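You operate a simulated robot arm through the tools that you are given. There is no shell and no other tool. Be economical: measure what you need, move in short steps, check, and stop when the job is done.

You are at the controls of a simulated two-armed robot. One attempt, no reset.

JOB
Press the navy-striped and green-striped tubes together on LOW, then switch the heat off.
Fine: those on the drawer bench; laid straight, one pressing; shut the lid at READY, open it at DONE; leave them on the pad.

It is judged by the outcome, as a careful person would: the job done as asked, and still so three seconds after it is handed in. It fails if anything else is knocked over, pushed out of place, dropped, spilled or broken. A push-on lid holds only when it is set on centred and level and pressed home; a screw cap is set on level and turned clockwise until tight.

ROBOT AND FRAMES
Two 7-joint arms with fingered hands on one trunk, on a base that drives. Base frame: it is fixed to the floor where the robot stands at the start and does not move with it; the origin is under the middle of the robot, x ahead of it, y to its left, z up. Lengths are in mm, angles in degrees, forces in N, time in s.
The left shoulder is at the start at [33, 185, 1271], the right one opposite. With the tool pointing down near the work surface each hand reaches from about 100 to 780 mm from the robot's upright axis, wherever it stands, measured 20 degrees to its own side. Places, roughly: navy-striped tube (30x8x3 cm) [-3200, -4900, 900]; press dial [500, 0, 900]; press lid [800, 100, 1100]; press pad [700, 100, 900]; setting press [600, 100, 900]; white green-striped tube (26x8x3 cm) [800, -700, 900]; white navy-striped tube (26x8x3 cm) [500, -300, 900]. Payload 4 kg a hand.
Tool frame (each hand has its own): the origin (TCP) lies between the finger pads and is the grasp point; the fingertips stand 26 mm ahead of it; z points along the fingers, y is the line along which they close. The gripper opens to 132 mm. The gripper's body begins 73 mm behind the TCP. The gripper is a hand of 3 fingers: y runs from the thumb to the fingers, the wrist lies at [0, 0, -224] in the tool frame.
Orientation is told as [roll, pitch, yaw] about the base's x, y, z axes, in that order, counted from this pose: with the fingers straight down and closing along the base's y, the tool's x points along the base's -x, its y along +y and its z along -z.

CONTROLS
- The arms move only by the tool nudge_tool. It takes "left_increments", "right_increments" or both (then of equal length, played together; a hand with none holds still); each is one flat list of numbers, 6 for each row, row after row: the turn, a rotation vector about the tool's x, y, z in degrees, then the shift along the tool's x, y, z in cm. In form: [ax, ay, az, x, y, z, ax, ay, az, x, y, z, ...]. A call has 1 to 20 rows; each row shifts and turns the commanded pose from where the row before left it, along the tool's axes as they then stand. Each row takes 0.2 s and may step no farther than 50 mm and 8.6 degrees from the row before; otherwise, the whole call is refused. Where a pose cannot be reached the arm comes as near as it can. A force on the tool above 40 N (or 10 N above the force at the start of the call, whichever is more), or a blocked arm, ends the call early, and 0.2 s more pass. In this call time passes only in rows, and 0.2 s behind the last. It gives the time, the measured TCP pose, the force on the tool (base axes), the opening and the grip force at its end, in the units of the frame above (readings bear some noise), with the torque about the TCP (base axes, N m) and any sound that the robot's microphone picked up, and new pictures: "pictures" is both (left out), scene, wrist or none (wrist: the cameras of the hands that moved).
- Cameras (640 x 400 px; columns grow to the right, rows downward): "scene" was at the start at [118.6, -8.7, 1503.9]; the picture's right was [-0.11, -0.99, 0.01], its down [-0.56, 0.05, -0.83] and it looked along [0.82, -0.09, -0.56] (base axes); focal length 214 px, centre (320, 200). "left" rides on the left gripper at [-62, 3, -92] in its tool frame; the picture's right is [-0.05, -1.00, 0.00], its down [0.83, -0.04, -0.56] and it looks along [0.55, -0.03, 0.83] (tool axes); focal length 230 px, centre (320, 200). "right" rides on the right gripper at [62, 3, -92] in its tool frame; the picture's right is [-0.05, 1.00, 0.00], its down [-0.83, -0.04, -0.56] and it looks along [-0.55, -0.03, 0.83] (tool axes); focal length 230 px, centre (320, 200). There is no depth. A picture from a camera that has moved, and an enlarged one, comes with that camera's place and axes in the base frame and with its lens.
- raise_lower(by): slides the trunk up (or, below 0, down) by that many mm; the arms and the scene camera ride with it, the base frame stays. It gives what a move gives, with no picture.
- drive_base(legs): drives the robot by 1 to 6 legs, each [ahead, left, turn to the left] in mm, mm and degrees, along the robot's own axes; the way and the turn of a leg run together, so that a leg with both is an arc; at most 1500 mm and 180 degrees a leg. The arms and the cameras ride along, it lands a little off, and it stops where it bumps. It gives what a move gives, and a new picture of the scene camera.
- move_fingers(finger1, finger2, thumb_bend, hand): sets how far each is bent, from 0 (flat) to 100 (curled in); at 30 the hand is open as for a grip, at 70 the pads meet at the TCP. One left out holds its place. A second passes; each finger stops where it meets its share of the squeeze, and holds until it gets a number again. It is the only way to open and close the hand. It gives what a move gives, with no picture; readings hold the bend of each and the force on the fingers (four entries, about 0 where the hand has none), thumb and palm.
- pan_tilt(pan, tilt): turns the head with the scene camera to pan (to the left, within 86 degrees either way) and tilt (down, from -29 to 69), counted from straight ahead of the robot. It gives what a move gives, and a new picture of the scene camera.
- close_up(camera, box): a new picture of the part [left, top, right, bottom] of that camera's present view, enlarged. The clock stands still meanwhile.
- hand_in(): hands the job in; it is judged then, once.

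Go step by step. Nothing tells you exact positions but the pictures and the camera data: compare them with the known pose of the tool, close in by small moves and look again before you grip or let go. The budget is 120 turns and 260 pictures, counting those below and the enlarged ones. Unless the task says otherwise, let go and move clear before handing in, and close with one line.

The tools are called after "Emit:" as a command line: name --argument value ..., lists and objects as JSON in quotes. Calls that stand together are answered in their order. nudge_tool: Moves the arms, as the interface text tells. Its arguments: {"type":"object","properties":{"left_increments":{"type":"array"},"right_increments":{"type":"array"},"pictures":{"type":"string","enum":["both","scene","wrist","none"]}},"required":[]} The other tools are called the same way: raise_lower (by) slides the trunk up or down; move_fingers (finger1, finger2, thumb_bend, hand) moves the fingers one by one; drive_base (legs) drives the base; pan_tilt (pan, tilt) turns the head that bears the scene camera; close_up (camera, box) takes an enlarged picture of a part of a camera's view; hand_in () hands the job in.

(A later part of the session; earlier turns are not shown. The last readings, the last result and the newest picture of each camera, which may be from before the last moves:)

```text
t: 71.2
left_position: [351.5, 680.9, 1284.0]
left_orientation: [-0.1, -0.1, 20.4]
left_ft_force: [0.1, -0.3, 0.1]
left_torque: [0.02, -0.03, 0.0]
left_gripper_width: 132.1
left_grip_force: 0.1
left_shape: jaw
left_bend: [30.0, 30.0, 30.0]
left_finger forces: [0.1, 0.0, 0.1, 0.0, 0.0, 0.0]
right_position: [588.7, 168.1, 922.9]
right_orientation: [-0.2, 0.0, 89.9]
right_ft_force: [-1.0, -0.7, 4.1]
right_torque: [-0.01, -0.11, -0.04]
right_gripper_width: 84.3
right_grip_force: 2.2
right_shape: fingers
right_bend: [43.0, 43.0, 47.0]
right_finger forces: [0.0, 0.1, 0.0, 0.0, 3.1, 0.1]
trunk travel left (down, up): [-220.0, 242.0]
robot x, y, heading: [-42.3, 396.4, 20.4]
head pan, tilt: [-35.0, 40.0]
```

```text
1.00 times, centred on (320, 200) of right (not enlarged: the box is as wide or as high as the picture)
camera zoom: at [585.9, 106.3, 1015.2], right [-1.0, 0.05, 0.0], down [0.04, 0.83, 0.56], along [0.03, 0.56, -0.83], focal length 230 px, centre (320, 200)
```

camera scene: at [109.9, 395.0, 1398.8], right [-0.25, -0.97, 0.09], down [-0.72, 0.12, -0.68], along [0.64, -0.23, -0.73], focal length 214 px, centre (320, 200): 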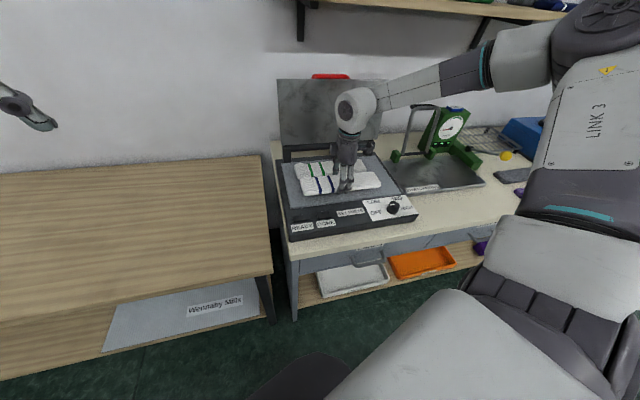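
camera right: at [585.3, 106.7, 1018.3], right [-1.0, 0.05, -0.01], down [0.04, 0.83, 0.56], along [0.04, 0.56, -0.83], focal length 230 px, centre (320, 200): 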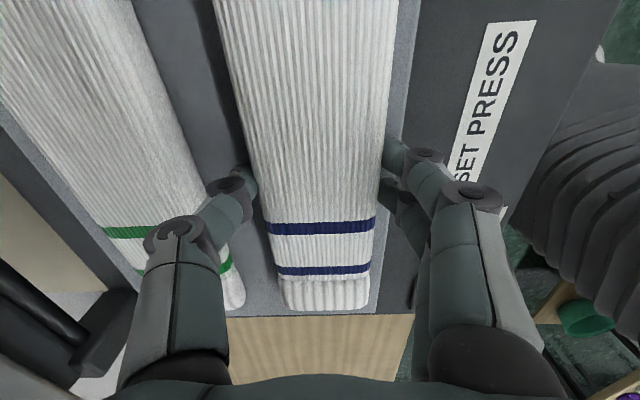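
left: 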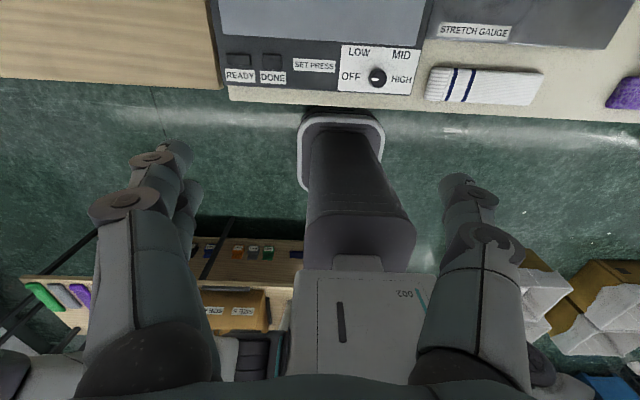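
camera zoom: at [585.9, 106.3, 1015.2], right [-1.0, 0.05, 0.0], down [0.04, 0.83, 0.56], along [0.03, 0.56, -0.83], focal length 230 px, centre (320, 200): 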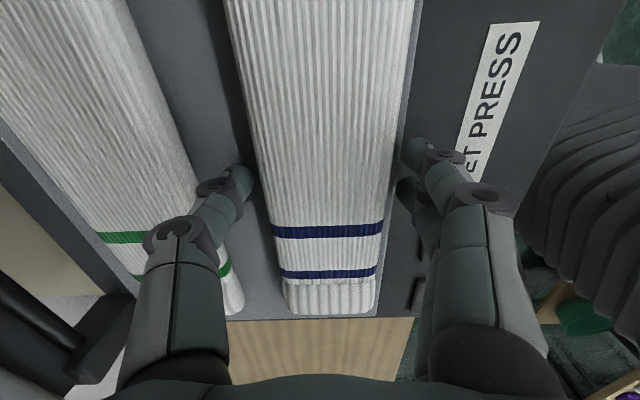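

The thumb nudged the tube about 5 mm toward the front on release. I'll use the near fingers to nudge it gently back.

Emit:
move_fingers --hand "right" --thumb_bend 44

Emit:
nudge_tool --right_increments '[0, 0, 0, 0, -0.2, -0.5]' --pictures "none"

Emit:
move_fingers --hand "right" --finger1 50 --finger2 50

Emit:
close_up --camera "right" --box '[0, 0, 640, 400]'

```text
t: 72.2
left_position: [351.9, 680.8, 1283.8]
left_orientation: [0.0, -0.1, 20.4]
left_ft_force: [0.0, -0.4, -0.4]
left_torque: [-0.02, -0.02, -0.01]
left_gripper_width: 131.7
left_grip_force: 0.1
left_shape: jaw
left_bend: [30.0, 30.0, 30.0]
left_finger forces: [0.0, 0.1, 0.0, 0.1, 0.0, 0.0]
right_position: [590.3, 168.4, 922.9]
right_orientation: [-0.2, 0.0, 89.9]
right_ft_force: [0.1, 1.1, -0.6]
right_torque: [0.01, -0.02, 0.0]
right_gripper_width: 88.8
right_grip_force: 0.1
right_shape: fingers
right_bend: [43.0, 43.0, 44.0]
right_finger forces: [0.1, 0.0, 0.0, 0.0, 0.1, 0.0]
trunk travel left (down, up): [-220.0, 242.0]
robot x, y, heading: [-43.6, 388.5, 20.1]
head pan, tilt: [-35.0, 40.0]
```

```text
t: 72.6
left_position: [352.5, 679.9, 1284.5]
left_orientation: [0.0, 0.0, 20.4]
left_ft_force: [-0.6, 0.2, 0.5]
left_torque: [0.02, 0.0, 0.0]
left_gripper_width: 132.1
left_grip_force: 0.0
left_shape: jaw
left_bend: [30.0, 30.0, 30.0]
left_finger forces: [0.0, 0.1, 0.0, 0.0, 0.0, 0.1]
right_position: [592.3, 169.6, 927.8]
right_orientation: [-0.2, -0.1, 89.9]
right_ft_force: [-1.0, 0.3, 0.1]
right_torque: [0.02, 0.0, 0.02]
right_gripper_width: 89.2
right_grip_force: 0.0
right_shape: fingers
right_bend: [43.0, 43.0, 44.0]
right_finger forces: [0.1, 0.0, 0.0, 0.0, 0.1, 0.1]
trunk travel left (down, up): [-220.0, 242.0]
robot x, y, heading: [-40.8, 388.0, 20.1]
head pan, tilt: [-35.0, 40.0]
```

```text
t: 73.6
left_position: [352.5, 681.2, 1284.4]
left_orientation: [0.0, -0.2, 20.3]
left_ft_force: [0.4, 0.5, 0.4]
left_torque: [0.01, -0.01, 0.0]
left_gripper_width: 131.9
left_grip_force: 0.0
left_shape: jaw
left_bend: [30.0, 30.0, 30.0]
left_finger forces: [0.0, 0.1, 0.1, 0.1, 0.0, 0.0]
right_position: [591.5, 168.0, 927.5]
right_orientation: [-0.2, -0.1, 89.8]
right_ft_force: [0.4, -0.2, -0.9]
right_torque: [-0.04, 0.01, 0.02]
right_gripper_width: 78.0
right_grip_force: 0.0
right_shape: fingers
right_bend: [50.0, 50.0, 44.0]
right_finger forces: [0.1, 0.1, 0.0, 0.1, 0.0, 0.0]
trunk travel left (down, up): [-220.0, 242.0]
robot x, y, heading: [-41.9, 389.5, 20.3]
head pan, tilt: [-35.0, 40.0]
```

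```text
1.00 times, centred on (320, 200) of right (not enlarged: the box is as wide or as high as the picture)
camera zoom: at [588.2, 106.4, 1020.0], right [-1.0, 0.05, 0.0], down [0.04, 0.83, 0.56], along [0.03, 0.56, -0.83], focal length 230 px, centre (320, 200)
```

zoom: 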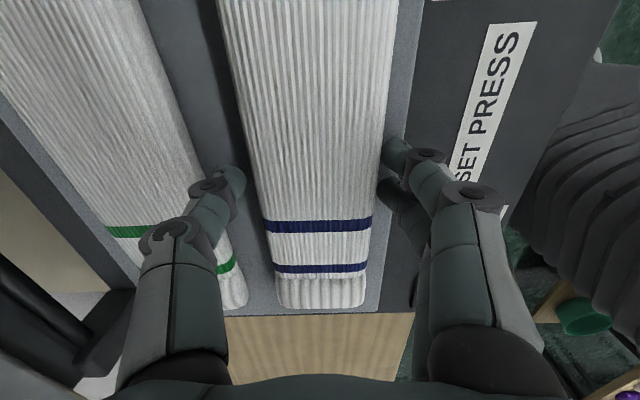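

The tube is back at about x 591, with margin at the front. Opening the fingers and lifting clear.

Emit:
move_fingers --hand "right" --finger1 42 --finger2 42

Emit:
nudge_tool --right_increments '[0, 0, 0, 0, 0, -1, 0, 0, 0, 0, 0, -2, 0, 0, 0, 0, 0, -2.5, 0, 0, 0, 0, 0, -2.5, 0, 0, 0, 0, 0, -2.5, 0, 0, 0, 0, 0, -2.5, 0, 0, 0, 0, 0, -2.5, 0, 0, 0, 0, 0, -2.5, 0, 0, 0, 0, 0, -2.5, 0, 0, 0, 0, 0, -2.5]' --pictures "both"

Emit:
close_up --camera "scene" --box '[260, 120, 440, 250]'

```text
t: 74.6
left_position: [351.6, 680.1, 1284.1]
left_orientation: [0.0, -0.1, 20.4]
left_ft_force: [-0.2, -0.4, 1.0]
left_torque: [0.0, 0.0, -0.02]
left_gripper_width: 131.7
left_grip_force: 0.0
left_shape: jaw
left_bend: [30.0, 30.0, 30.0]
left_finger forces: [0.0, 0.1, 0.0, 0.0, 0.0, 0.0]
right_position: [591.3, 168.4, 928.4]
right_orientation: [-0.2, 0.0, 89.8]
right_ft_force: [0.7, 1.3, -0.4]
right_torque: [-0.01, -0.02, -0.02]
right_gripper_width: 90.6
right_grip_force: 0.1
right_shape: fingers
right_bend: [42.0, 42.0, 44.0]
right_finger forces: [0.1, 0.0, 0.0, 0.1, 0.1, 0.1]
trunk travel left (down, up): [-220.0, 242.0]
robot x, y, heading: [-38.0, 390.6, 20.2]
head pan, tilt: [-35.0, 40.0]
```

```text
t: 76.8
left_position: [353.5, 679.9, 1284.7]
left_orientation: [-0.1, -0.1, 20.4]
left_ft_force: [-0.2, 0.9, 0.3]
left_torque: [0.02, -0.03, 0.0]
left_gripper_width: 131.7
left_grip_force: 0.1
left_shape: jaw
left_bend: [30.0, 30.0, 30.0]
left_finger forces: [0.0, 0.0, 0.0, 0.0, 0.0, 0.1]
right_position: [593.2, 169.6, 1157.9]
right_orientation: [-0.2, -0.2, 89.9]
right_ft_force: [-0.1, 0.2, 0.3]
right_torque: [-0.01, 0.03, 0.03]
right_gripper_width: 90.9
right_grip_force: 0.1
right_shape: fingers
right_bend: [42.0, 42.0, 44.0]
right_finger forces: [0.0, 0.0, 0.1, 0.0, 0.0, 0.0]
trunk travel left (down, up): [-220.0, 242.0]
robot x, y, heading: [-37.8, 389.4, 20.2]
head pan, tilt: [-35.0, 40.0]
camera scene: at [108.5, 395.5, 1399.0], right [-0.25, -0.97, 0.09], down [-0.72, 0.12, -0.68], along [0.64, -0.23, -0.73], focal length 214 px, centre (320, 200)
camera right: at [589.0, 107.1, 1249.9], right [-1.0, 0.05, 0.0], down [0.04, 0.83, 0.56], along [0.03, 0.56, -0.83], focal length 230 px, centre (320, 200)
```

scene: 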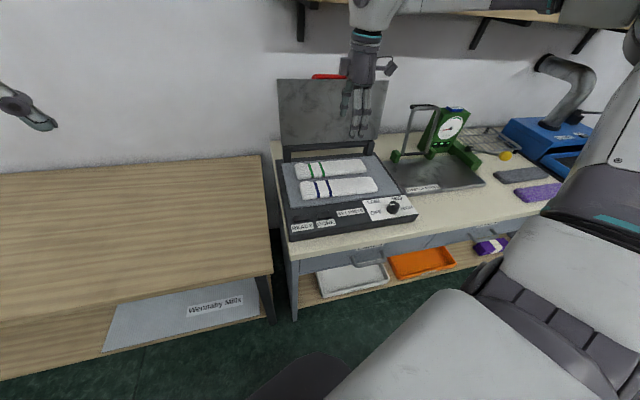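
right: 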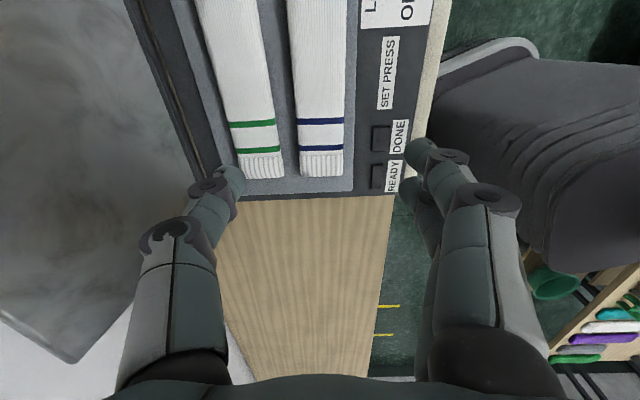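

```text
3.08 times, centred on (350, 185) of scene
camera zoom: at [108.5, 395.5, 1399.0], right [-0.25, -0.97, 0.09], down [-0.72, 0.12, -0.68], along [0.64, -0.23, -0.73], focal length 660 px, centre (228, 246)
```

zoom: 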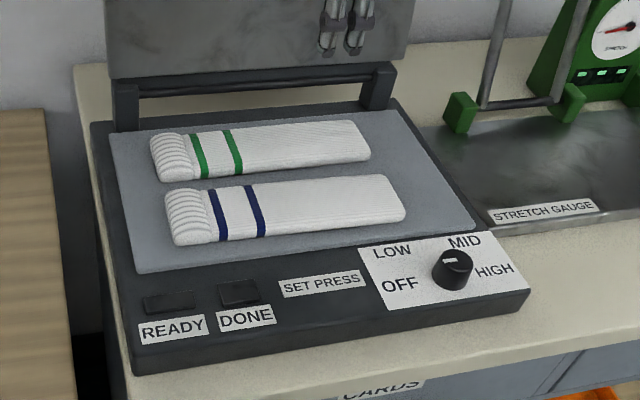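

Both tubes lie straight, parallel and inside the pad. Next: reposition the robot squarely in front of the press so the left hand can work the lid and the right the dial.

Emit:
drive_base --legs '[[0, 0, -20.2], [38, -370, 0]]'

Emit:
pan_tilt --pan 5 --tilt 30

Emit:
close_up --camera "scene" --box '[180, 100, 420, 330]'

```text
t: 80.2
left_position: [471.1, 159.2, 1283.4]
left_orientation: [-0.1, -0.2, 0.9]
left_ft_force: [-0.3, 0.6, -0.3]
left_torque: [-0.03, 0.01, -0.02]
left_gripper_width: 131.9
left_grip_force: 0.0
left_shape: jaw
left_bend: [30.0, 30.0, 30.0]
left_finger forces: [0.1, 0.0, 0.1, 0.0, 0.0, 0.0]
right_position: [524.6, -401.4, 1157.4]
right_orientation: [-0.2, -0.1, 70.4]
right_ft_force: [0.0, -0.1, 0.9]
right_torque: [-0.02, 0.01, -0.01]
right_gripper_width: 90.9
right_grip_force: 0.0
right_shape: fingers
right_bend: [42.0, 42.0, 44.0]
right_finger forces: [0.1, 0.0, 0.0, 0.1, 0.0, 0.1]
trunk travel left (down, up): [-220.0, 242.0]
robot x, y, heading: [-0.2, 20.7, 1.0]
head pan, tilt: [-35.0, 40.0]
camera scene: at [144.1, -27.5, 1399.0], right [-0.55, -0.83, 0.09], down [-0.64, 0.36, -0.68], along [0.53, -0.43, -0.73], focal length 214 px, centre (320, 200)
```

scene: 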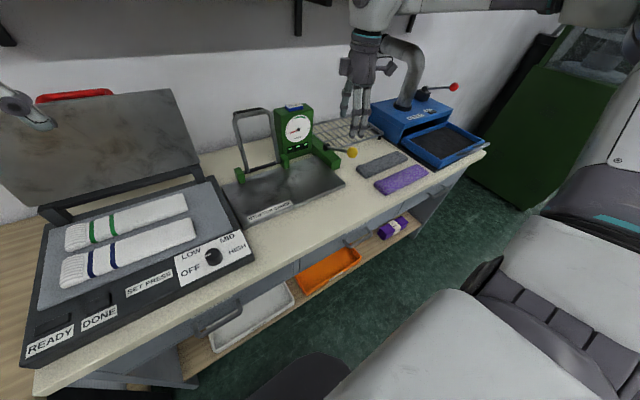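

```text
t: 81.3
left_position: [470.6, 159.5, 1283.6]
left_orientation: [-0.2, -0.1, 0.9]
left_ft_force: [0.1, 0.5, 0.1]
left_torque: [0.0, 0.02, 0.0]
left_gripper_width: 131.9
left_grip_force: 0.0
left_shape: jaw
left_bend: [30.0, 30.0, 30.0]
left_finger forces: [0.0, 0.1, 0.1, 0.1, 0.1, 0.1]
right_position: [524.4, -403.6, 1157.0]
right_orientation: [-0.2, 0.0, 70.3]
right_ft_force: [-0.3, 0.3, 0.2]
right_torque: [-0.02, 0.01, -0.01]
right_gripper_width: 90.9
right_grip_force: 0.2
right_shape: fingers
right_bend: [42.0, 42.0, 44.0]
right_finger forces: [0.1, 0.0, 0.0, 0.0, 0.1, 0.0]
trunk travel left (down, up): [-220.0, 242.0]
robot x, y, heading: [0.8, 18.7, 1.1]
head pan, tilt: [5.0, 30.0]
camera scene: at [165.8, 29.1, 1411.0], right [0.1, -0.99, -0.01], down [-0.62, -0.05, -0.78], along [0.78, 0.09, -0.62], focal length 214 px, centre (320, 200)
```

scene: 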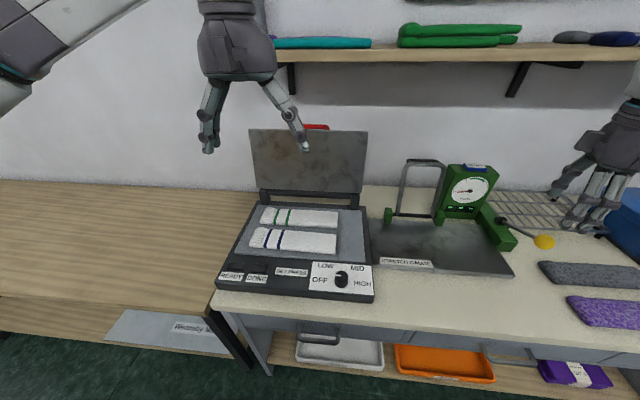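

```text
1.74 times, centred on (300, 215) of scene
camera zoom: at [165.8, 29.1, 1411.0], right [0.1, -0.99, -0.01], down [-0.62, -0.05, -0.78], along [0.78, 0.09, -0.62], focal length 373 px, centre (355, 174)
```

zoom: 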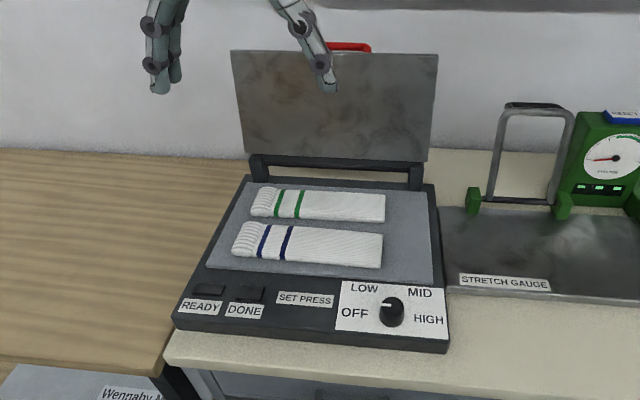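

The lid's top edge is near (840, y, 1155) with the red handle above it at y ≈ 80–190. Let me look closely at the dial.

Emit:
close_up --camera "scene" --box '[300, 255, 380, 305]'

Emit:
close_up --camera "scene" --box '[235, 110, 385, 220]'

```text
8.00 times, centred on (340, 280) of scene
camera zoom: at [165.8, 29.1, 1411.0], right [0.1, -0.99, -0.01], down [-0.62, -0.05, -0.78], along [0.78, 0.09, -0.62], focal length 1716 px, centre (160, -440)
```

zoom: 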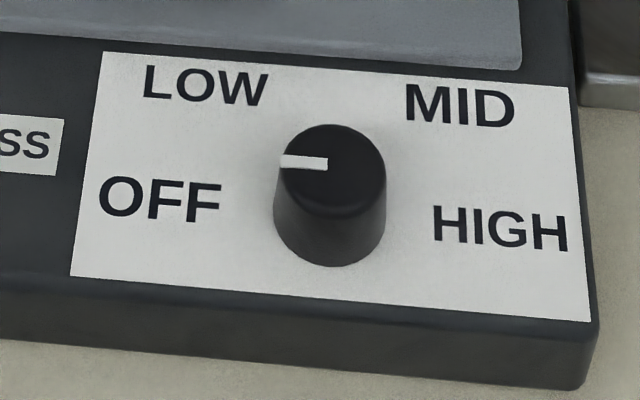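

```text
3.64 times, centred on (310, 165) of scene
camera zoom: at [165.8, 29.1, 1411.0], right [0.1, -0.99, -0.01], down [-0.62, -0.05, -0.78], along [0.78, 0.09, -0.62], focal length 780 px, centre (356, 327)
```

zoom: 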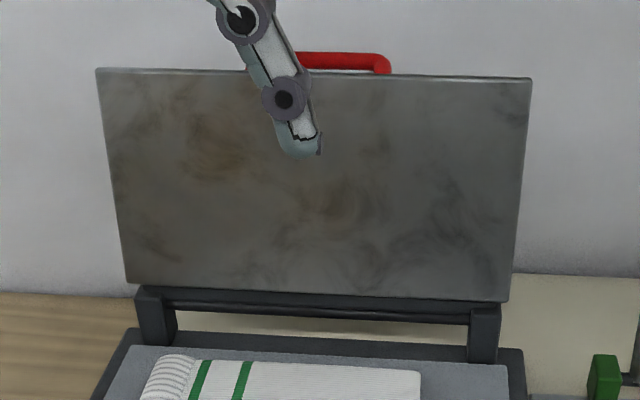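

The pointer is at OFF (toward the left); LOW is about 60° clockwise. Knob is near (488, 17), top about z 907. First I'll check the left hand can take the orientation for the lid handle; turning it by 90°.

Emit:
nudge_tool --left_increments '[0, 0, -8.2, 0, 2, 0, 0, 0, -8.2, 0, 2, 0, 0, 0, -8.2, 0, 2, 0, 0, 0, -8.2, 0, 0, 0, 0, 0, -8.2, 0, 0, 0, 0, 0, -8.2, 0, 0, 0, 0, 0, -8.2, 0, 0, 0, 0, 0, -8.2, 0, 0, 0, 0, 0, -8.2, 0, 0, 0, 0, 0, -8.2, 0, 0, 0, 0, 0, -7, 0, 0, 0]' --pictures "none"

```text
t: 83.7
left_position: [459.8, 219.0, 1284.1]
left_orientation: [0.0, 0.2, 89.9]
left_ft_force: [-0.2, -0.5, 0.4]
left_torque: [0.01, 0.01, 0.03]
left_gripper_width: 131.7
left_grip_force: 0.1
left_shape: jaw
left_bend: [30.0, 30.0, 30.0]
left_finger forces: [0.1, 0.1, 0.0, 0.0, 0.1, 0.1]
right_position: [524.1, -403.0, 1156.5]
right_orientation: [-0.2, -0.1, 70.4]
right_ft_force: [0.4, 0.0, -0.6]
right_torque: [0.02, 0.01, -0.05]
right_gripper_width: 90.8
right_grip_force: 0.0
right_shape: fingers
right_bend: [42.0, 42.0, 44.0]
right_finger forces: [0.0, 0.0, 0.0, 0.0, 0.1, 0.1]
trunk travel left (down, up): [-220.0, 242.0]
robot x, y, heading: [-0.8, 16.3, 0.9]
head pan, tilt: [5.0, 30.0]
```

The left hand reaches yaw +90. Now tip it up so the fingers point forward (10° below horizontal).

Emit:
nudge_tool --left_increments '[8, 0, 0, 0, 0, 0, 8, 0, 0, 0, 0, 0, 8, 0, 0, 0, 0, 0, 8, 0, 0, 0, 0, 0, 8, 0, 0, 0, 0, 0, 8, 0, 0, 0, 0, 0, 8, 0, 0, 0, 0, 0, 8, 0, 0, 0, 0, 0, 8, 0, 0, 0, 0, 0, 8, 0, 0, 0, 0, 0]' --pictures "both"

```text
t: 85.9
left_position: [458.4, 207.2, 1286.6]
left_orientation: [-77.9, -1.2, 88.7]
left_ft_force: [0.1, -0.4, -0.1]
left_torque: [0.03, -0.01, 0.01]
left_gripper_width: 131.9
left_grip_force: 0.1
left_shape: jaw
left_bend: [30.0, 30.0, 30.0]
left_finger forces: [0.0, 0.0, 0.0, 0.1, 0.0, 0.1]
left hand out of reach, approached as far as the arm can: row 10
right_position: [523.1, -403.9, 1158.1]
right_orientation: [-0.1, -0.1, 70.5]
right_ft_force: [-0.5, 0.8, -0.1]
right_torque: [0.03, -0.01, -0.01]
right_gripper_width: 90.9
right_grip_force: 0.0
right_shape: fingers
right_bend: [42.0, 42.0, 44.0]
right_finger forces: [0.1, 0.1, 0.1, 0.0, 0.1, 0.0]
trunk travel left (down, up): [-220.0, 242.0]
robot x, y, heading: [-0.7, 19.3, 0.6]
head pan, tilt: [5.0, 30.0]
camera scene: at [164.9, 28.2, 1411.3], right [0.1, -0.99, -0.01], down [-0.62, -0.05, -0.78], along [0.78, 0.09, -0.62], focal length 214 px, centre (320, 200)
camera left: at [368.3, 268.5, 1304.7], right [0.21, 0.03, 0.98], down [-0.55, -0.82, 0.14], along [0.81, -0.57, -0.16], focal length 230 px, centre (320, 200)
```

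scene: 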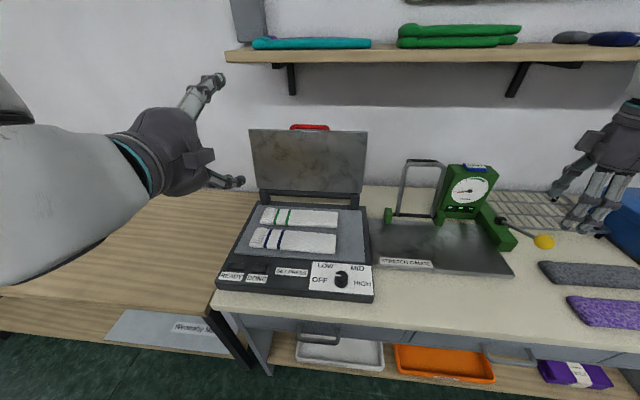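
left: 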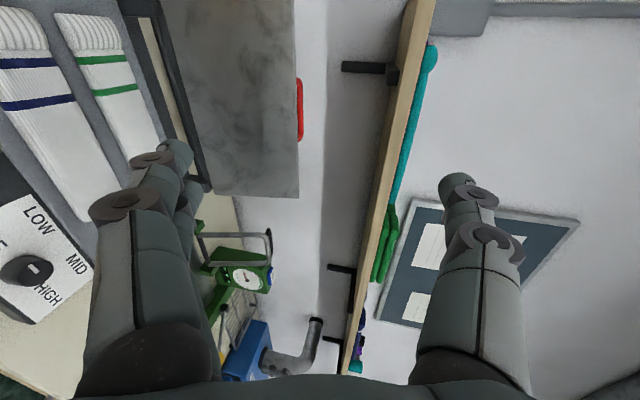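

Radially the handle points up now and forward when shut, so I'll hold the hand at a constant 45° forward-down tilt with the bar caged between thumb and fingers. First set that tilt and move nearer the handle for a better look.

Emit:
nudge_tool --left_increments '[-8.2, 0, 0, 0, 0, 0, -8.2, 0, 0, 0, 0, 0, -8.2, 0, 0, 0, 0, 0, -8.2, 0, 0, 0, 0, 0, 0, 0, 0, 1, -2.9, 2.7, 0, 0, 0, 1, -2.9, 2.7, 0, 0, 0, 1, -2.9, 2.7, 0, 0, 0, 1, -2.9, 2.7, 0, 0, 0, 1, -2.9, 2.7]' --pictures "both"

```text
t: 87.9
left_position: [660.2, 164.8, 1298.2]
left_orientation: [-47.3, 0.1, 90.0]
left_ft_force: [-0.2, 0.3, -0.1]
left_torque: [0.03, 0.0, 0.0]
left_gripper_width: 131.9
left_grip_force: 0.0
left_shape: jaw
left_bend: [30.0, 30.0, 30.0]
left_finger forces: [0.0, 0.1, 0.0, 0.0, 0.1, 0.0]
right_position: [526.1, -402.7, 1157.4]
right_orientation: [-0.2, 0.0, 70.4]
right_ft_force: [-0.1, 0.8, -0.1]
right_torque: [0.03, -0.01, -0.01]
right_gripper_width: 90.7
right_grip_force: 0.0
right_shape: fingers
right_bend: [42.0, 42.0, 44.0]
right_finger forces: [0.0, 0.0, 0.1, 0.1, 0.0, 0.1]
trunk travel left (down, up): [-220.0, 242.0]
robot x, y, heading: [1.0, 15.9, 1.2]
head pan, tilt: [5.0, 30.0]
camera scene: at [167.1, 28.2, 1410.9], right [0.1, -0.99, -0.01], down [-0.62, -0.05, -0.78], along [0.78, 0.09, -0.62], focal length 214 px, centre (320, 200)
camera left: at [588.9, 225.4, 1358.6], right [0.68, 0.05, 0.73], down [-0.38, -0.83, 0.41], along [0.63, -0.56, -0.54], focal length 230 px, centre (320, 200)
```

scene: 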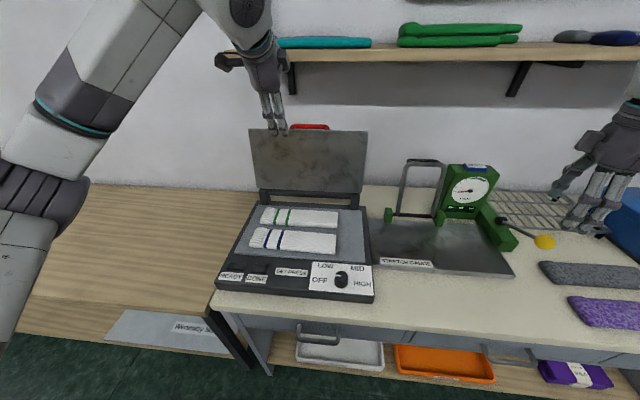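
left: 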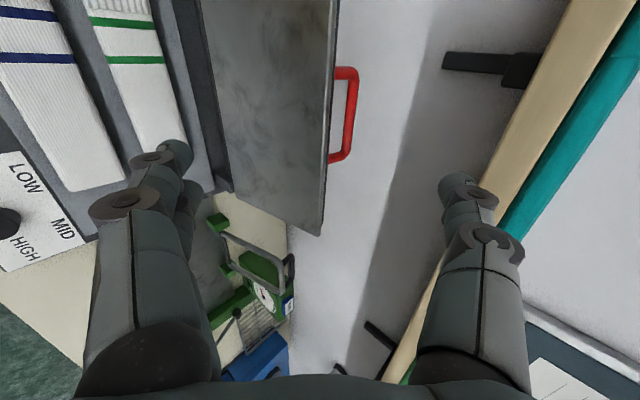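

The bar is about (870, 140, 1163). Moving to 90 mm short of it along the approach line and checking again.

Emit:
nudge_tool --left_increments '[0, 0, 0, 0.6, -1.1, 3.9, 0, 0, 0, 0.6, -1.1, 3.9, 0, 0, 0, 0.6, -1.1, 3.9, 0, 0, 0, 0.6, -1, 3.9]' --pictures "both"

Emit:
close_up --camera "scene" --box '[235, 60, 385, 180]'

```text
t: 88.9
left_position: [805.9, 143.9, 1223.3]
left_orientation: [-47.3, 0.1, 89.9]
left_ft_force: [0.7, 0.5, 0.2]
left_torque: [-0.01, 0.01, 0.03]
left_gripper_width: 132.0
left_grip_force: 0.1
left_shape: jaw
left_bend: [30.0, 30.0, 30.0]
left_finger forces: [0.0, 0.0, 0.0, 0.0, 0.0, 0.0]
right_position: [525.8, -402.3, 1155.4]
right_orientation: [-0.1, -0.1, 70.4]
right_ft_force: [-0.2, -1.3, 0.4]
right_torque: [0.0, 0.03, 0.01]
right_gripper_width: 91.2
right_grip_force: 0.0
right_shape: fingers
right_bend: [42.0, 42.0, 44.0]
right_finger forces: [0.0, 0.0, 0.0, 0.1, 0.0, 0.0]
trunk travel left (down, up): [-220.0, 242.0]
robot x, y, heading: [1.8, 17.1, 0.8]
head pan, tilt: [5.0, 30.0]
camera scene: at [167.6, 28.1, 1410.7], right [0.1, -0.99, -0.01], down [-0.62, -0.05, -0.78], along [0.78, 0.09, -0.62], focal length 214 px, centre (320, 200)
camera left: at [734.9, 204.4, 1283.4], right [0.68, 0.05, 0.73], down [-0.38, -0.83, 0.41], along [0.63, -0.56, -0.54], focal length 230 px, centre (320, 200)
```

scene: 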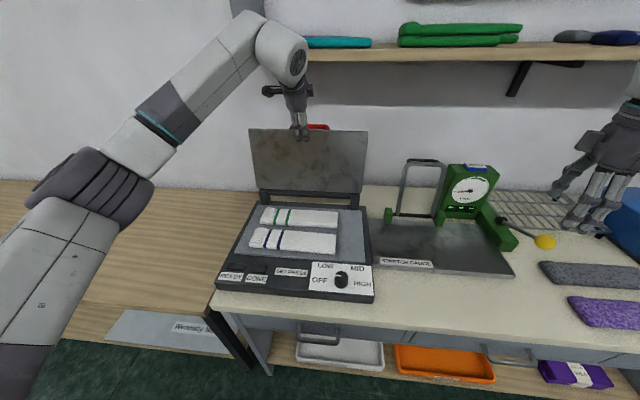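
left: 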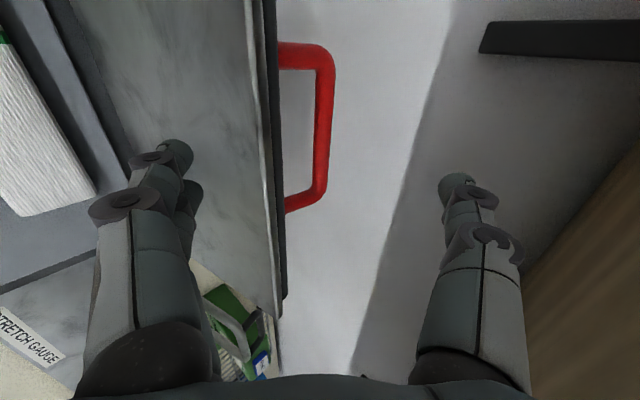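

```text
3.33 times, centred on (310, 120) of scene
camera zoom: at [167.6, 28.1, 1410.7], right [0.1, -0.99, -0.01], down [-0.62, -0.05, -0.78], along [0.78, 0.09, -0.62], focal length 715 px, centre (353, 467)
```

zoom: 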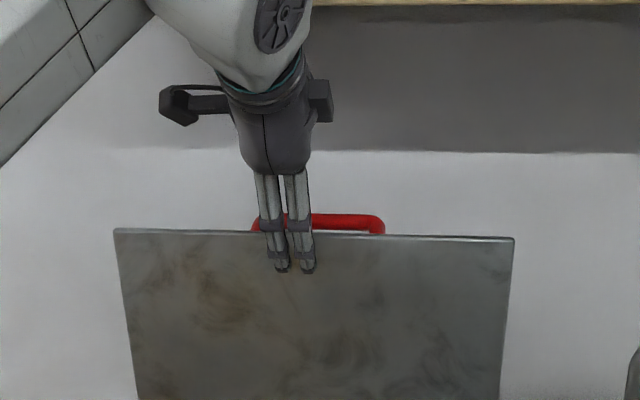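

Triangulated again: the bar is at about (886, 145, 1152), right on the approach line 107 mm ahead. I'll curl the two fingers so they go through the handle's opening and advance partly.

Emit:
move_fingers --hand "left" --finger1 57 --finger2 57 --thumb_bend 30

Emit:
nudge_tool --left_increments '[0, 0, 0, 0, 0, 2, 0, 0, 0, 0, 0, 2, 0, 0, 0, 0, 0, 2]' --pictures "wrist"

```text
t: 89.9
left_position: [804.1, 145.2, 1222.8]
left_orientation: [-47.3, 0.1, 89.9]
left_ft_force: [-0.5, -0.2, 0.6]
left_torque: [0.02, 0.04, 0.0]
left_gripper_width: 91.8
left_grip_force: 0.1
left_shape: fingers
left_bend: [56.0, 56.0, 30.0]
left_finger forces: [0.0, 0.0, 0.1, 0.0, 0.2, 0.0]
right_position: [524.9, -402.3, 1157.4]
right_orientation: [-0.2, -0.1, 70.4]
right_ft_force: [0.9, 0.1, 0.1]
right_torque: [0.02, 0.01, -0.01]
right_gripper_width: 90.8
right_grip_force: 0.3
right_shape: fingers
right_bend: [42.0, 42.0, 44.0]
right_finger forces: [0.0, 0.0, 0.0, 0.0, 0.1, 0.0]
trunk travel left (down, up): [-220.0, 242.0]
robot x, y, heading: [-0.2, 22.1, 0.7]
head pan, tilt: [5.0, 30.0]
```

```text
t: 90.7
left_position: [841.1, 142.3, 1196.1]
left_orientation: [-48.1, 0.1, 89.8]
left_ft_force: [-4.0, 0.7, 35.9]
left_torque: [0.03, 0.77, -0.02]
left_gripper_width: 74.5
left_grip_force: 18.2
left_shape: fingers
left_bend: [64.0, 64.0, 30.0]
left_finger forces: [17.7, 17.5, 0.1, 0.0, 0.0, 0.0]
right_position: [520.9, -402.8, 1159.8]
right_orientation: [-0.5, -0.3, 70.5]
right_ft_force: [0.1, 0.0, 0.3]
right_torque: [-0.03, -0.01, 0.02]
right_gripper_width: 90.9
right_grip_force: 0.0
right_shape: fingers
right_bend: [42.0, 42.0, 44.0]
right_finger forces: [0.1, 0.0, 0.1, 0.1, 0.1, 0.0]
trunk travel left (down, up): [-220.0, 242.0]
robot x, y, heading: [-0.5, 16.6, 1.0]
head pan, tilt: [5.0, 30.0]
camera left: at [769.3, 202.7, 1254.8], right [0.67, 0.05, 0.74], down [-0.39, -0.83, 0.41], along [0.64, -0.56, -0.53], focal length 230 px, centre (320, 200)
```

left: 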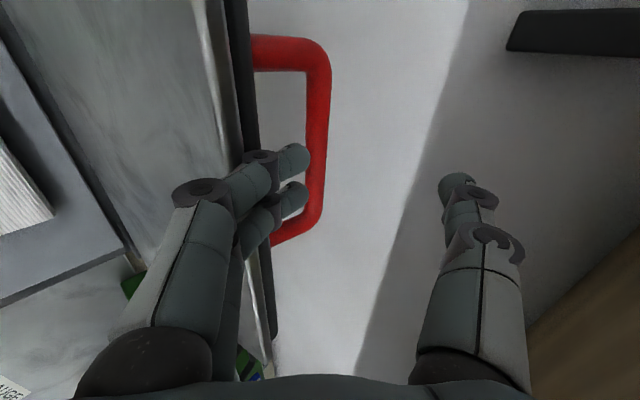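

The finger backs are riding on the lid's top edge. I'll back off, shift up ~18 mm across the approach line, and look again.

Emit:
nudge_tool --left_increments '[0, 0, 0, 0, 0, -2.5, 0, 0, 0, 0, -1.8, 0]' --pictures "none"

Emit:
move_fingers --hand "left" --finger1 56 --finger2 56

Emit:
nudge_tool --left_increments '[0, 0, 0, 0, 0, 1, 0, 0, 0, 0, 0, 1]' --pictures "both"

Emit:
close_up --camera "scene" --box '[235, 60, 385, 180]'

```text
t: 91.3
left_position: [840.7, 144.2, 1208.7]
left_orientation: [-46.9, 0.0, 90.1]
left_ft_force: [0.0, -1.2, 0.2]
left_torque: [0.03, 0.0, 0.03]
left_gripper_width: 91.0
left_grip_force: 0.1
left_shape: fingers
left_bend: [56.0, 56.0, 30.0]
left_finger forces: [0.1, 0.1, 0.0, 0.0, 0.1, 0.1]
right_position: [526.3, -401.7, 1156.4]
right_orientation: [-0.1, -0.1, 70.4]
right_ft_force: [0.8, -0.8, 0.3]
right_torque: [0.02, 0.01, 0.02]
right_gripper_width: 90.7
right_grip_force: 0.0
right_shape: fingers
right_bend: [42.0, 42.0, 44.0]
right_finger forces: [0.0, 0.0, 0.0, 0.1, 0.0, 0.1]
trunk travel left (down, up): [-220.0, 242.0]
robot x, y, heading: [-2.0, 18.5, 1.2]
head pan, tilt: [5.0, 30.0]
```

```text
t: 92.3
left_position: [840.4, 142.7, 1214.0]
left_orientation: [-47.2, 0.2, 90.0]
left_ft_force: [-0.2, 0.0, 0.4]
left_torque: [0.0, -0.02, 0.0]
left_gripper_width: 90.6
left_grip_force: 0.0
left_shape: fingers
left_bend: [56.0, 56.0, 30.0]
left_finger forces: [0.0, 0.1, 0.1, 0.0, 0.0, 0.0]
right_position: [525.5, -401.8, 1157.5]
right_orientation: [-0.2, -0.1, 70.4]
right_ft_force: [-0.2, 0.8, -0.7]
right_torque: [0.01, -0.01, -0.01]
right_gripper_width: 90.6
right_grip_force: 0.1
right_shape: fingers
right_bend: [42.0, 42.0, 44.0]
right_finger forces: [0.0, 0.0, 0.0, 0.0, 0.0, 0.0]
trunk travel left (down, up): [-220.0, 242.0]
robot x, y, heading: [2.6, 17.9, 0.9]
head pan, tilt: [5.0, 30.0]
```

```text
t: 92.9
left_position: [855.1, 145.4, 1201.6]
left_orientation: [-47.4, 0.2, 89.9]
left_ft_force: [0.7, 0.5, 2.3]
left_torque: [0.02, 0.04, 0.01]
left_gripper_width: 90.2
left_grip_force: 1.2
left_shape: fingers
left_bend: [57.0, 57.0, 30.0]
left_finger forces: [1.1, 1.1, 0.1, 0.0, 0.0, 0.0]
right_position: [525.9, -403.6, 1157.1]
right_orientation: [-0.2, -0.1, 70.4]
right_ft_force: [0.3, 0.5, -0.2]
right_torque: [0.01, 0.0, -0.03]
right_gripper_width: 90.9
right_grip_force: 0.0
right_shape: fingers
right_bend: [42.0, 42.0, 44.0]
right_finger forces: [0.0, 0.1, 0.1, 0.1, 0.0, 0.0]
trunk travel left (down, up): [-220.0, 242.0]
robot x, y, heading: [2.0, 20.0, 0.8]
head pan, tilt: [5.0, 30.0]
camera scene: at [165.8, 28.9, 1411.1], right [0.1, -0.99, -0.01], down [-0.62, -0.05, -0.78], along [0.78, 0.09, -0.62], focal length 214 px, centre (320, 200)
camera left: at [784.7, 205.3, 1262.6], right [0.68, 0.05, 0.73], down [-0.38, -0.83, 0.41], along [0.63, -0.56, -0.54], focal length 230 px, centre (320, 200)
```

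scene: 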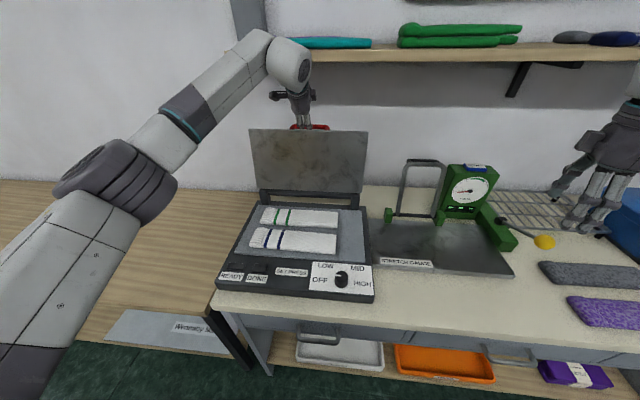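
left: 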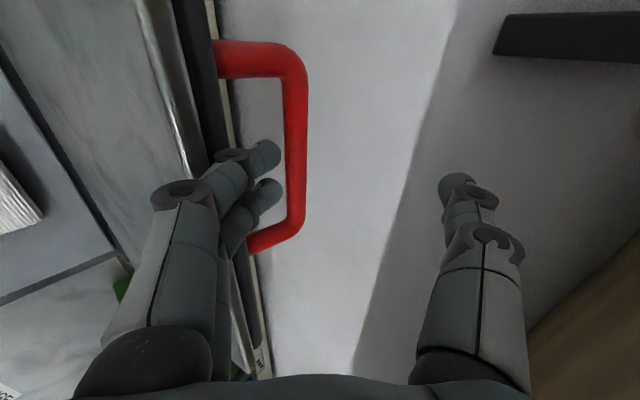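

```text
3.33 times, centred on (310, 120) of scene
camera zoom: at [165.8, 28.9, 1411.1], right [0.1, -0.99, -0.01], down [-0.62, -0.05, -0.78], along [0.78, 0.09, -0.62], focal length 715 px, centre (353, 467)
```

zoom: 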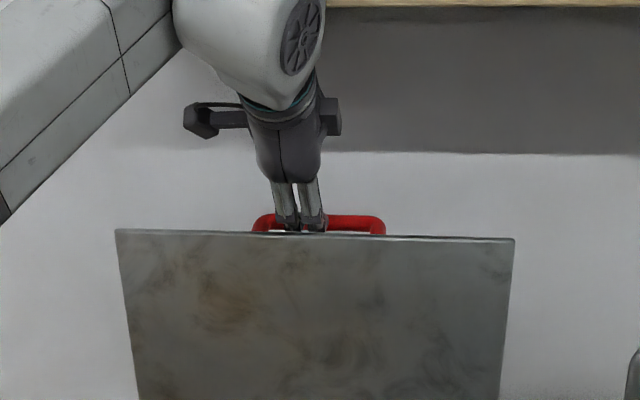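

The fingers are now entering the handle's opening above the lid edge. Advancing in small steps, watching force.

Emit:
nudge_tool --left_increments '[0, 0, 0, 0, 0, 0.8, 0, 0, 0, 0, 0, 0.8, 0, 0, 0, 0, 0, 0.8]' --pictures "both"

Emit:
close_up --camera "scene" --box '[235, 60, 385, 180]'

```text
t: 93.7
left_position: [869.1, 143.5, 1188.2]
left_orientation: [-47.6, 0.2, 89.8]
left_ft_force: [2.4, -0.2, 16.2]
left_torque: [-0.03, 0.45, 0.01]
left_gripper_width: 83.8
left_grip_force: 9.9
left_shape: fingers
left_bend: [59.0, 59.0, 30.0]
left_finger forces: [8.4, 11.8, 0.1, 0.0, 0.0, 0.1]
right_position: [522.5, -403.4, 1158.7]
right_orientation: [-0.3, -0.3, 70.4]
right_ft_force: [0.5, -0.1, -0.5]
right_torque: [-0.01, -0.03, 0.01]
right_gripper_width: 90.7
right_grip_force: 0.0
right_shape: fingers
right_bend: [42.0, 42.0, 44.0]
right_finger forces: [0.1, 0.0, 0.0, 0.1, 0.0, 0.0]
trunk travel left (down, up): [-220.0, 242.0]
robot x, y, heading: [1.8, 18.8, 1.1]
head pan, tilt: [5.0, 30.0]
camera scene: at [163.5, 28.7, 1411.6], right [0.1, -0.99, -0.01], down [-0.62, -0.05, -0.78], along [0.78, 0.09, -0.62], focal length 214 px, centre (320, 200)
camera left: at [799.5, 204.7, 1249.5], right [0.67, 0.05, 0.74], down [-0.38, -0.83, 0.41], along [0.63, -0.56, -0.54], focal length 230 px, centre (320, 200)
```

scene: 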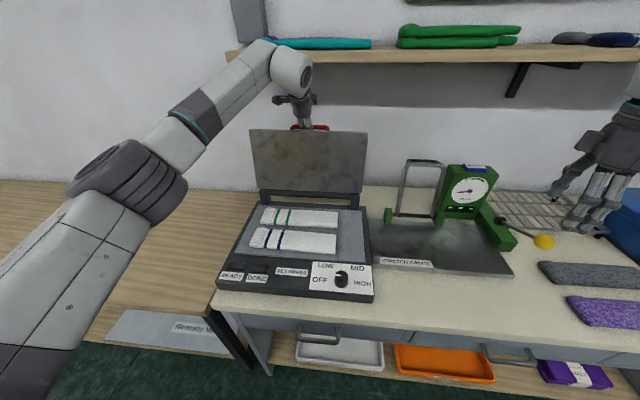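
left: 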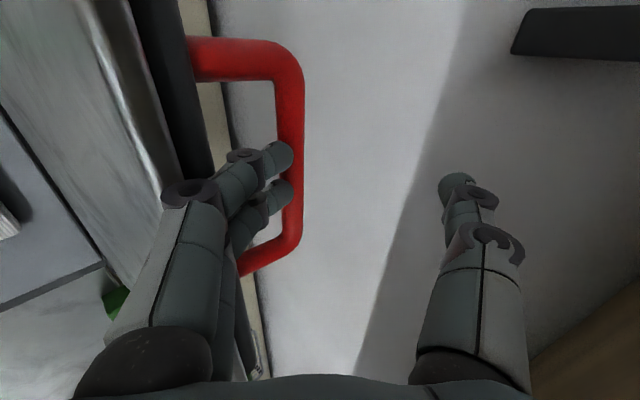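

```text
3.33 times, centred on (310, 120) of scene
camera zoom: at [163.5, 28.7, 1411.6], right [0.1, -0.99, -0.01], down [-0.62, -0.05, -0.78], along [0.78, 0.09, -0.62], focal length 715 px, centre (353, 467)
```

zoom: 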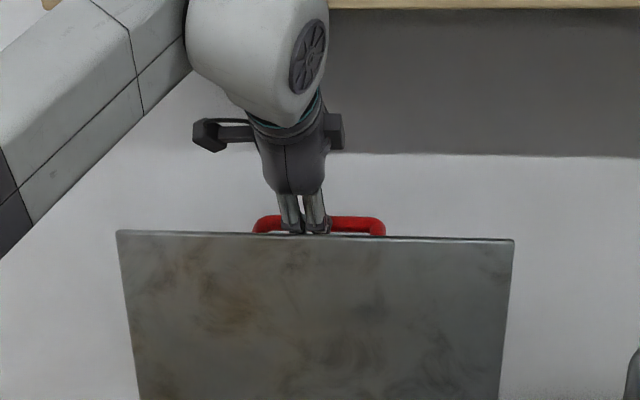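

By contact evidence the bar is close to the TCP on the fingers' side, with the fingers between bar and lid edge. I'll bring the thumb in behind the bar to test for a pinch.

Emit:
move_fingers --hand "left" --thumb_bend 66

Emit:
close_up --camera "left" --box '[0, 0, 640, 400]'

```text
t: 94.7
left_position: [868.9, 142.6, 1188.7]
left_orientation: [-47.6, 0.1, 89.9]
left_ft_force: [1.4, -0.7, 22.5]
left_torque: [-0.07, 0.61, -0.02]
left_gripper_width: 23.8
left_grip_force: 12.5
left_shape: fingers
left_bend: [59.0, 59.0, 66.0]
left_finger forces: [10.6, 15.1, 0.0, 0.0, 0.0, 0.0]
right_position: [522.6, -402.9, 1157.6]
right_orientation: [-0.2, -0.3, 70.4]
right_ft_force: [1.1, 0.3, 0.0]
right_torque: [-0.01, -0.01, 0.0]
right_gripper_width: 90.8
right_grip_force: 0.0
right_shape: fingers
right_bend: [42.0, 42.0, 44.0]
right_finger forces: [0.0, 0.1, 0.1, 0.1, 0.0, 0.0]
trunk travel left (down, up): [-220.0, 242.0]
robot x, y, heading: [0.7, 19.0, 0.9]
head pan, tilt: [5.0, 30.0]
```

```text
1.00 times, centred on (320, 200) of left (not enlarged: the box is as wide or as high as the picture)
camera zoom: at [798.8, 204.6, 1248.9], right [0.67, 0.05, 0.74], down [-0.38, -0.83, 0.41], along [0.63, -0.56, -0.54], focal length 230 px, centre (320, 200)
```

zoom: 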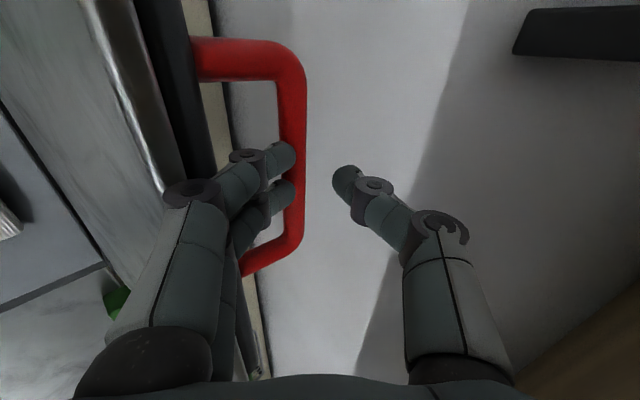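

The lid is thick, so its front edge blocks this approach; the bar is really at about (886, 143, 1150), behind it. I'll back off and come in more steeply from above with the robot closer and turned right.

Emit:
move_fingers --hand "left" --thumb_bend 36

Emit:
nudge_tool --left_increments '[0, 0, 0, 0, 0, -3, 0, 0, 0, 0, 0, -4, 0, 0, 0, 0, -1, -4, 0, 0, 0, 0, -2, -4, 0, 0, 0, 0, -2, -4]' --pictures "none"

Emit:
move_fingers --hand "left" --finger1 42 --finger2 42 --thumb_bend 42

Emit:
drive_base --legs '[[0, 0, -20], [0, 0, 0]]'

Emit:
raise_lower --by 140

```text
t: 95.7
left_position: [870.3, 144.5, 1188.3]
left_orientation: [-47.6, -0.1, 89.9]
left_ft_force: [2.0, -1.2, 21.2]
left_torque: [-0.05, 0.61, -0.04]
left_gripper_width: 72.2
left_grip_force: 12.3
left_shape: fingers
left_bend: [59.0, 59.0, 36.0]
left_finger forces: [10.6, 15.3, 0.1, 0.0, 0.0, 0.0]
right_position: [522.7, -402.6, 1157.7]
right_orientation: [-0.4, -0.2, 70.4]
right_ft_force: [0.2, 1.1, -0.2]
right_torque: [0.02, -0.02, -0.03]
right_gripper_width: 90.9
right_grip_force: 0.1
right_shape: fingers
right_bend: [42.0, 42.0, 44.0]
right_finger forces: [0.0, 0.0, 0.0, 0.0, 0.1, 0.0]
trunk travel left (down, up): [-220.0, 242.0]
robot x, y, heading: [2.6, 15.0, 0.9]
head pan, tilt: [5.0, 30.0]
```

```text
t: 96.7
left_position: [787.4, 145.9, 1272.1]
left_orientation: [-45.0, -0.8, 90.1]
left_ft_force: [-1.0, -0.7, -22.0]
left_torque: [0.06, 0.22, 0.0]
left_gripper_width: 74.4
left_grip_force: 10.0
left_shape: fingers
left_bend: [56.0, 56.0, 36.0]
left_finger forces: [0.1, 0.0, 0.0, 0.0, 20.3, 0.1]
right_position: [527.3, -402.1, 1155.5]
right_orientation: [-0.1, -0.2, 70.4]
right_ft_force: [0.9, -0.1, 0.2]
right_torque: [0.01, 0.01, 0.0]
right_gripper_width: 90.7
right_grip_force: 0.1
right_shape: fingers
right_bend: [42.0, 42.0, 44.0]
right_finger forces: [0.0, 0.0, 0.1, 0.0, 0.0, 0.0]
trunk travel left (down, up): [-220.0, 242.0]
robot x, y, heading: [4.5, 16.2, 0.9]
head pan, tilt: [5.0, 30.0]
stopped in row 4 (left hand): the force on the tool passed its limit at 52 N (the readings are from after the stop); the commanded pose is now the measured one
```

```text
t: 97.7
left_position: [787.2, 144.8, 1277.0]
left_orientation: [-45.3, -0.7, 90.1]
left_ft_force: [-7.2, -1.1, -27.2]
left_torque: [0.04, -0.19, 0.01]
left_gripper_width: 85.0
left_grip_force: 13.5
left_shape: fingers
left_bend: [42.0, 42.0, 42.0]
left_finger forces: [0.0, 0.0, 0.0, 0.1, 27.8, 0.1]
right_position: [526.6, -402.3, 1156.4]
right_orientation: [-0.1, -0.1, 70.4]
right_ft_force: [-0.7, -0.5, -0.4]
right_torque: [0.0, 0.0, 0.01]
right_gripper_width: 90.8
right_grip_force: 0.0
right_shape: fingers
right_bend: [42.0, 42.0, 44.0]
right_finger forces: [0.0, 0.1, 0.1, 0.0, 0.1, 0.1]
trunk travel left (down, up): [-220.0, 242.0]
robot x, y, heading: [0.5, 19.0, 0.7]
head pan, tilt: [5.0, 30.0]
```

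```text
t: 98.5
left_position: [791.2, 107.3, 1271.6]
left_orientation: [-44.6, -0.8, 87.5]
left_ft_force: [-2.2, 2.9, -9.3]
left_torque: [-0.2, -0.06, 0.05]
left_gripper_width: 91.9
left_grip_force: 4.2
left_shape: fingers
left_bend: [42.0, 42.0, 42.0]
left_finger forces: [0.0, 0.0, 0.0, 0.0, 9.1, 0.0]
right_position: [503.2, -427.8, 1157.0]
right_orientation: [-0.2, -0.1, 67.6]
right_ft_force: [-0.2, -0.1, -0.2]
right_torque: [0.01, 0.01, -0.01]
right_gripper_width: 90.5
right_grip_force: 0.0
right_shape: fingers
right_bend: [42.0, 42.0, 44.0]
right_finger forces: [0.0, 0.0, 0.0, 0.1, 0.0, 0.1]
trunk travel left (down, up): [-220.0, 242.0]
robot x, y, heading: [-1.6, 17.1, -2.0]
head pan, tilt: [5.0, 30.0]
stopped in leg 1: the force on the tool passed its limit at 42 N (the readings are from after the stop); the commanded pose is now the measured one
camera scene: at [165.9, 21.1, 1411.2], right [0.05, -1.0, -0.01], down [-0.62, -0.02, -0.78], along [0.78, 0.05, -0.62], focal length 214 px, centre (320, 200)
```

scene: 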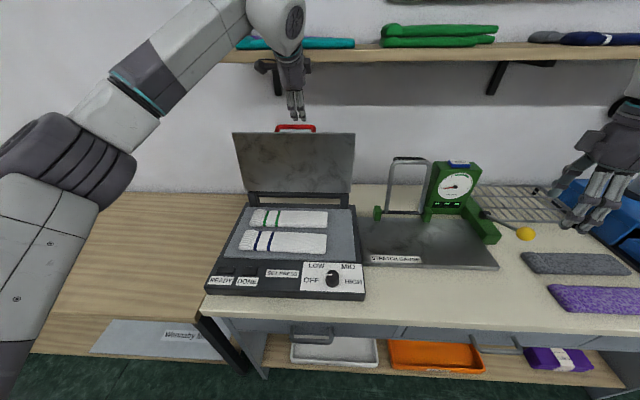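

```text
t: 99.0
left_position: [788.8, 108.2, 1274.1]
left_orientation: [-43.6, -1.3, 87.6]
left_ft_force: [-6.5, 3.6, -18.3]
left_torque: [-0.21, -0.36, 0.0]
left_gripper_width: 87.9
left_grip_force: 10.4
left_shape: fingers
left_bend: [42.0, 42.0, 42.0]
left_finger forces: [0.0, 0.0, 0.0, 0.0, 19.7, 0.0]
right_position: [503.9, -428.2, 1171.6]
right_orientation: [-0.4, -0.2, 67.4]
right_ft_force: [0.1, 0.4, 0.8]
right_torque: [-0.02, -0.01, -0.01]
right_gripper_width: 90.6
right_grip_force: 0.1
right_shape: fingers
right_bend: [42.0, 42.0, 44.0]
right_finger forces: [0.0, 0.0, 0.1, 0.1, 0.0, 0.0]
trunk travel left (down, up): [-231.0, 230.0]
robot x, y, heading: [1.7, 20.1, -1.9]
head pan, tilt: [5.0, 30.0]
stopped: the force on the tool passed its limit at 48 N (the readings are from after the stop); the commanded pose is now the measured one
```

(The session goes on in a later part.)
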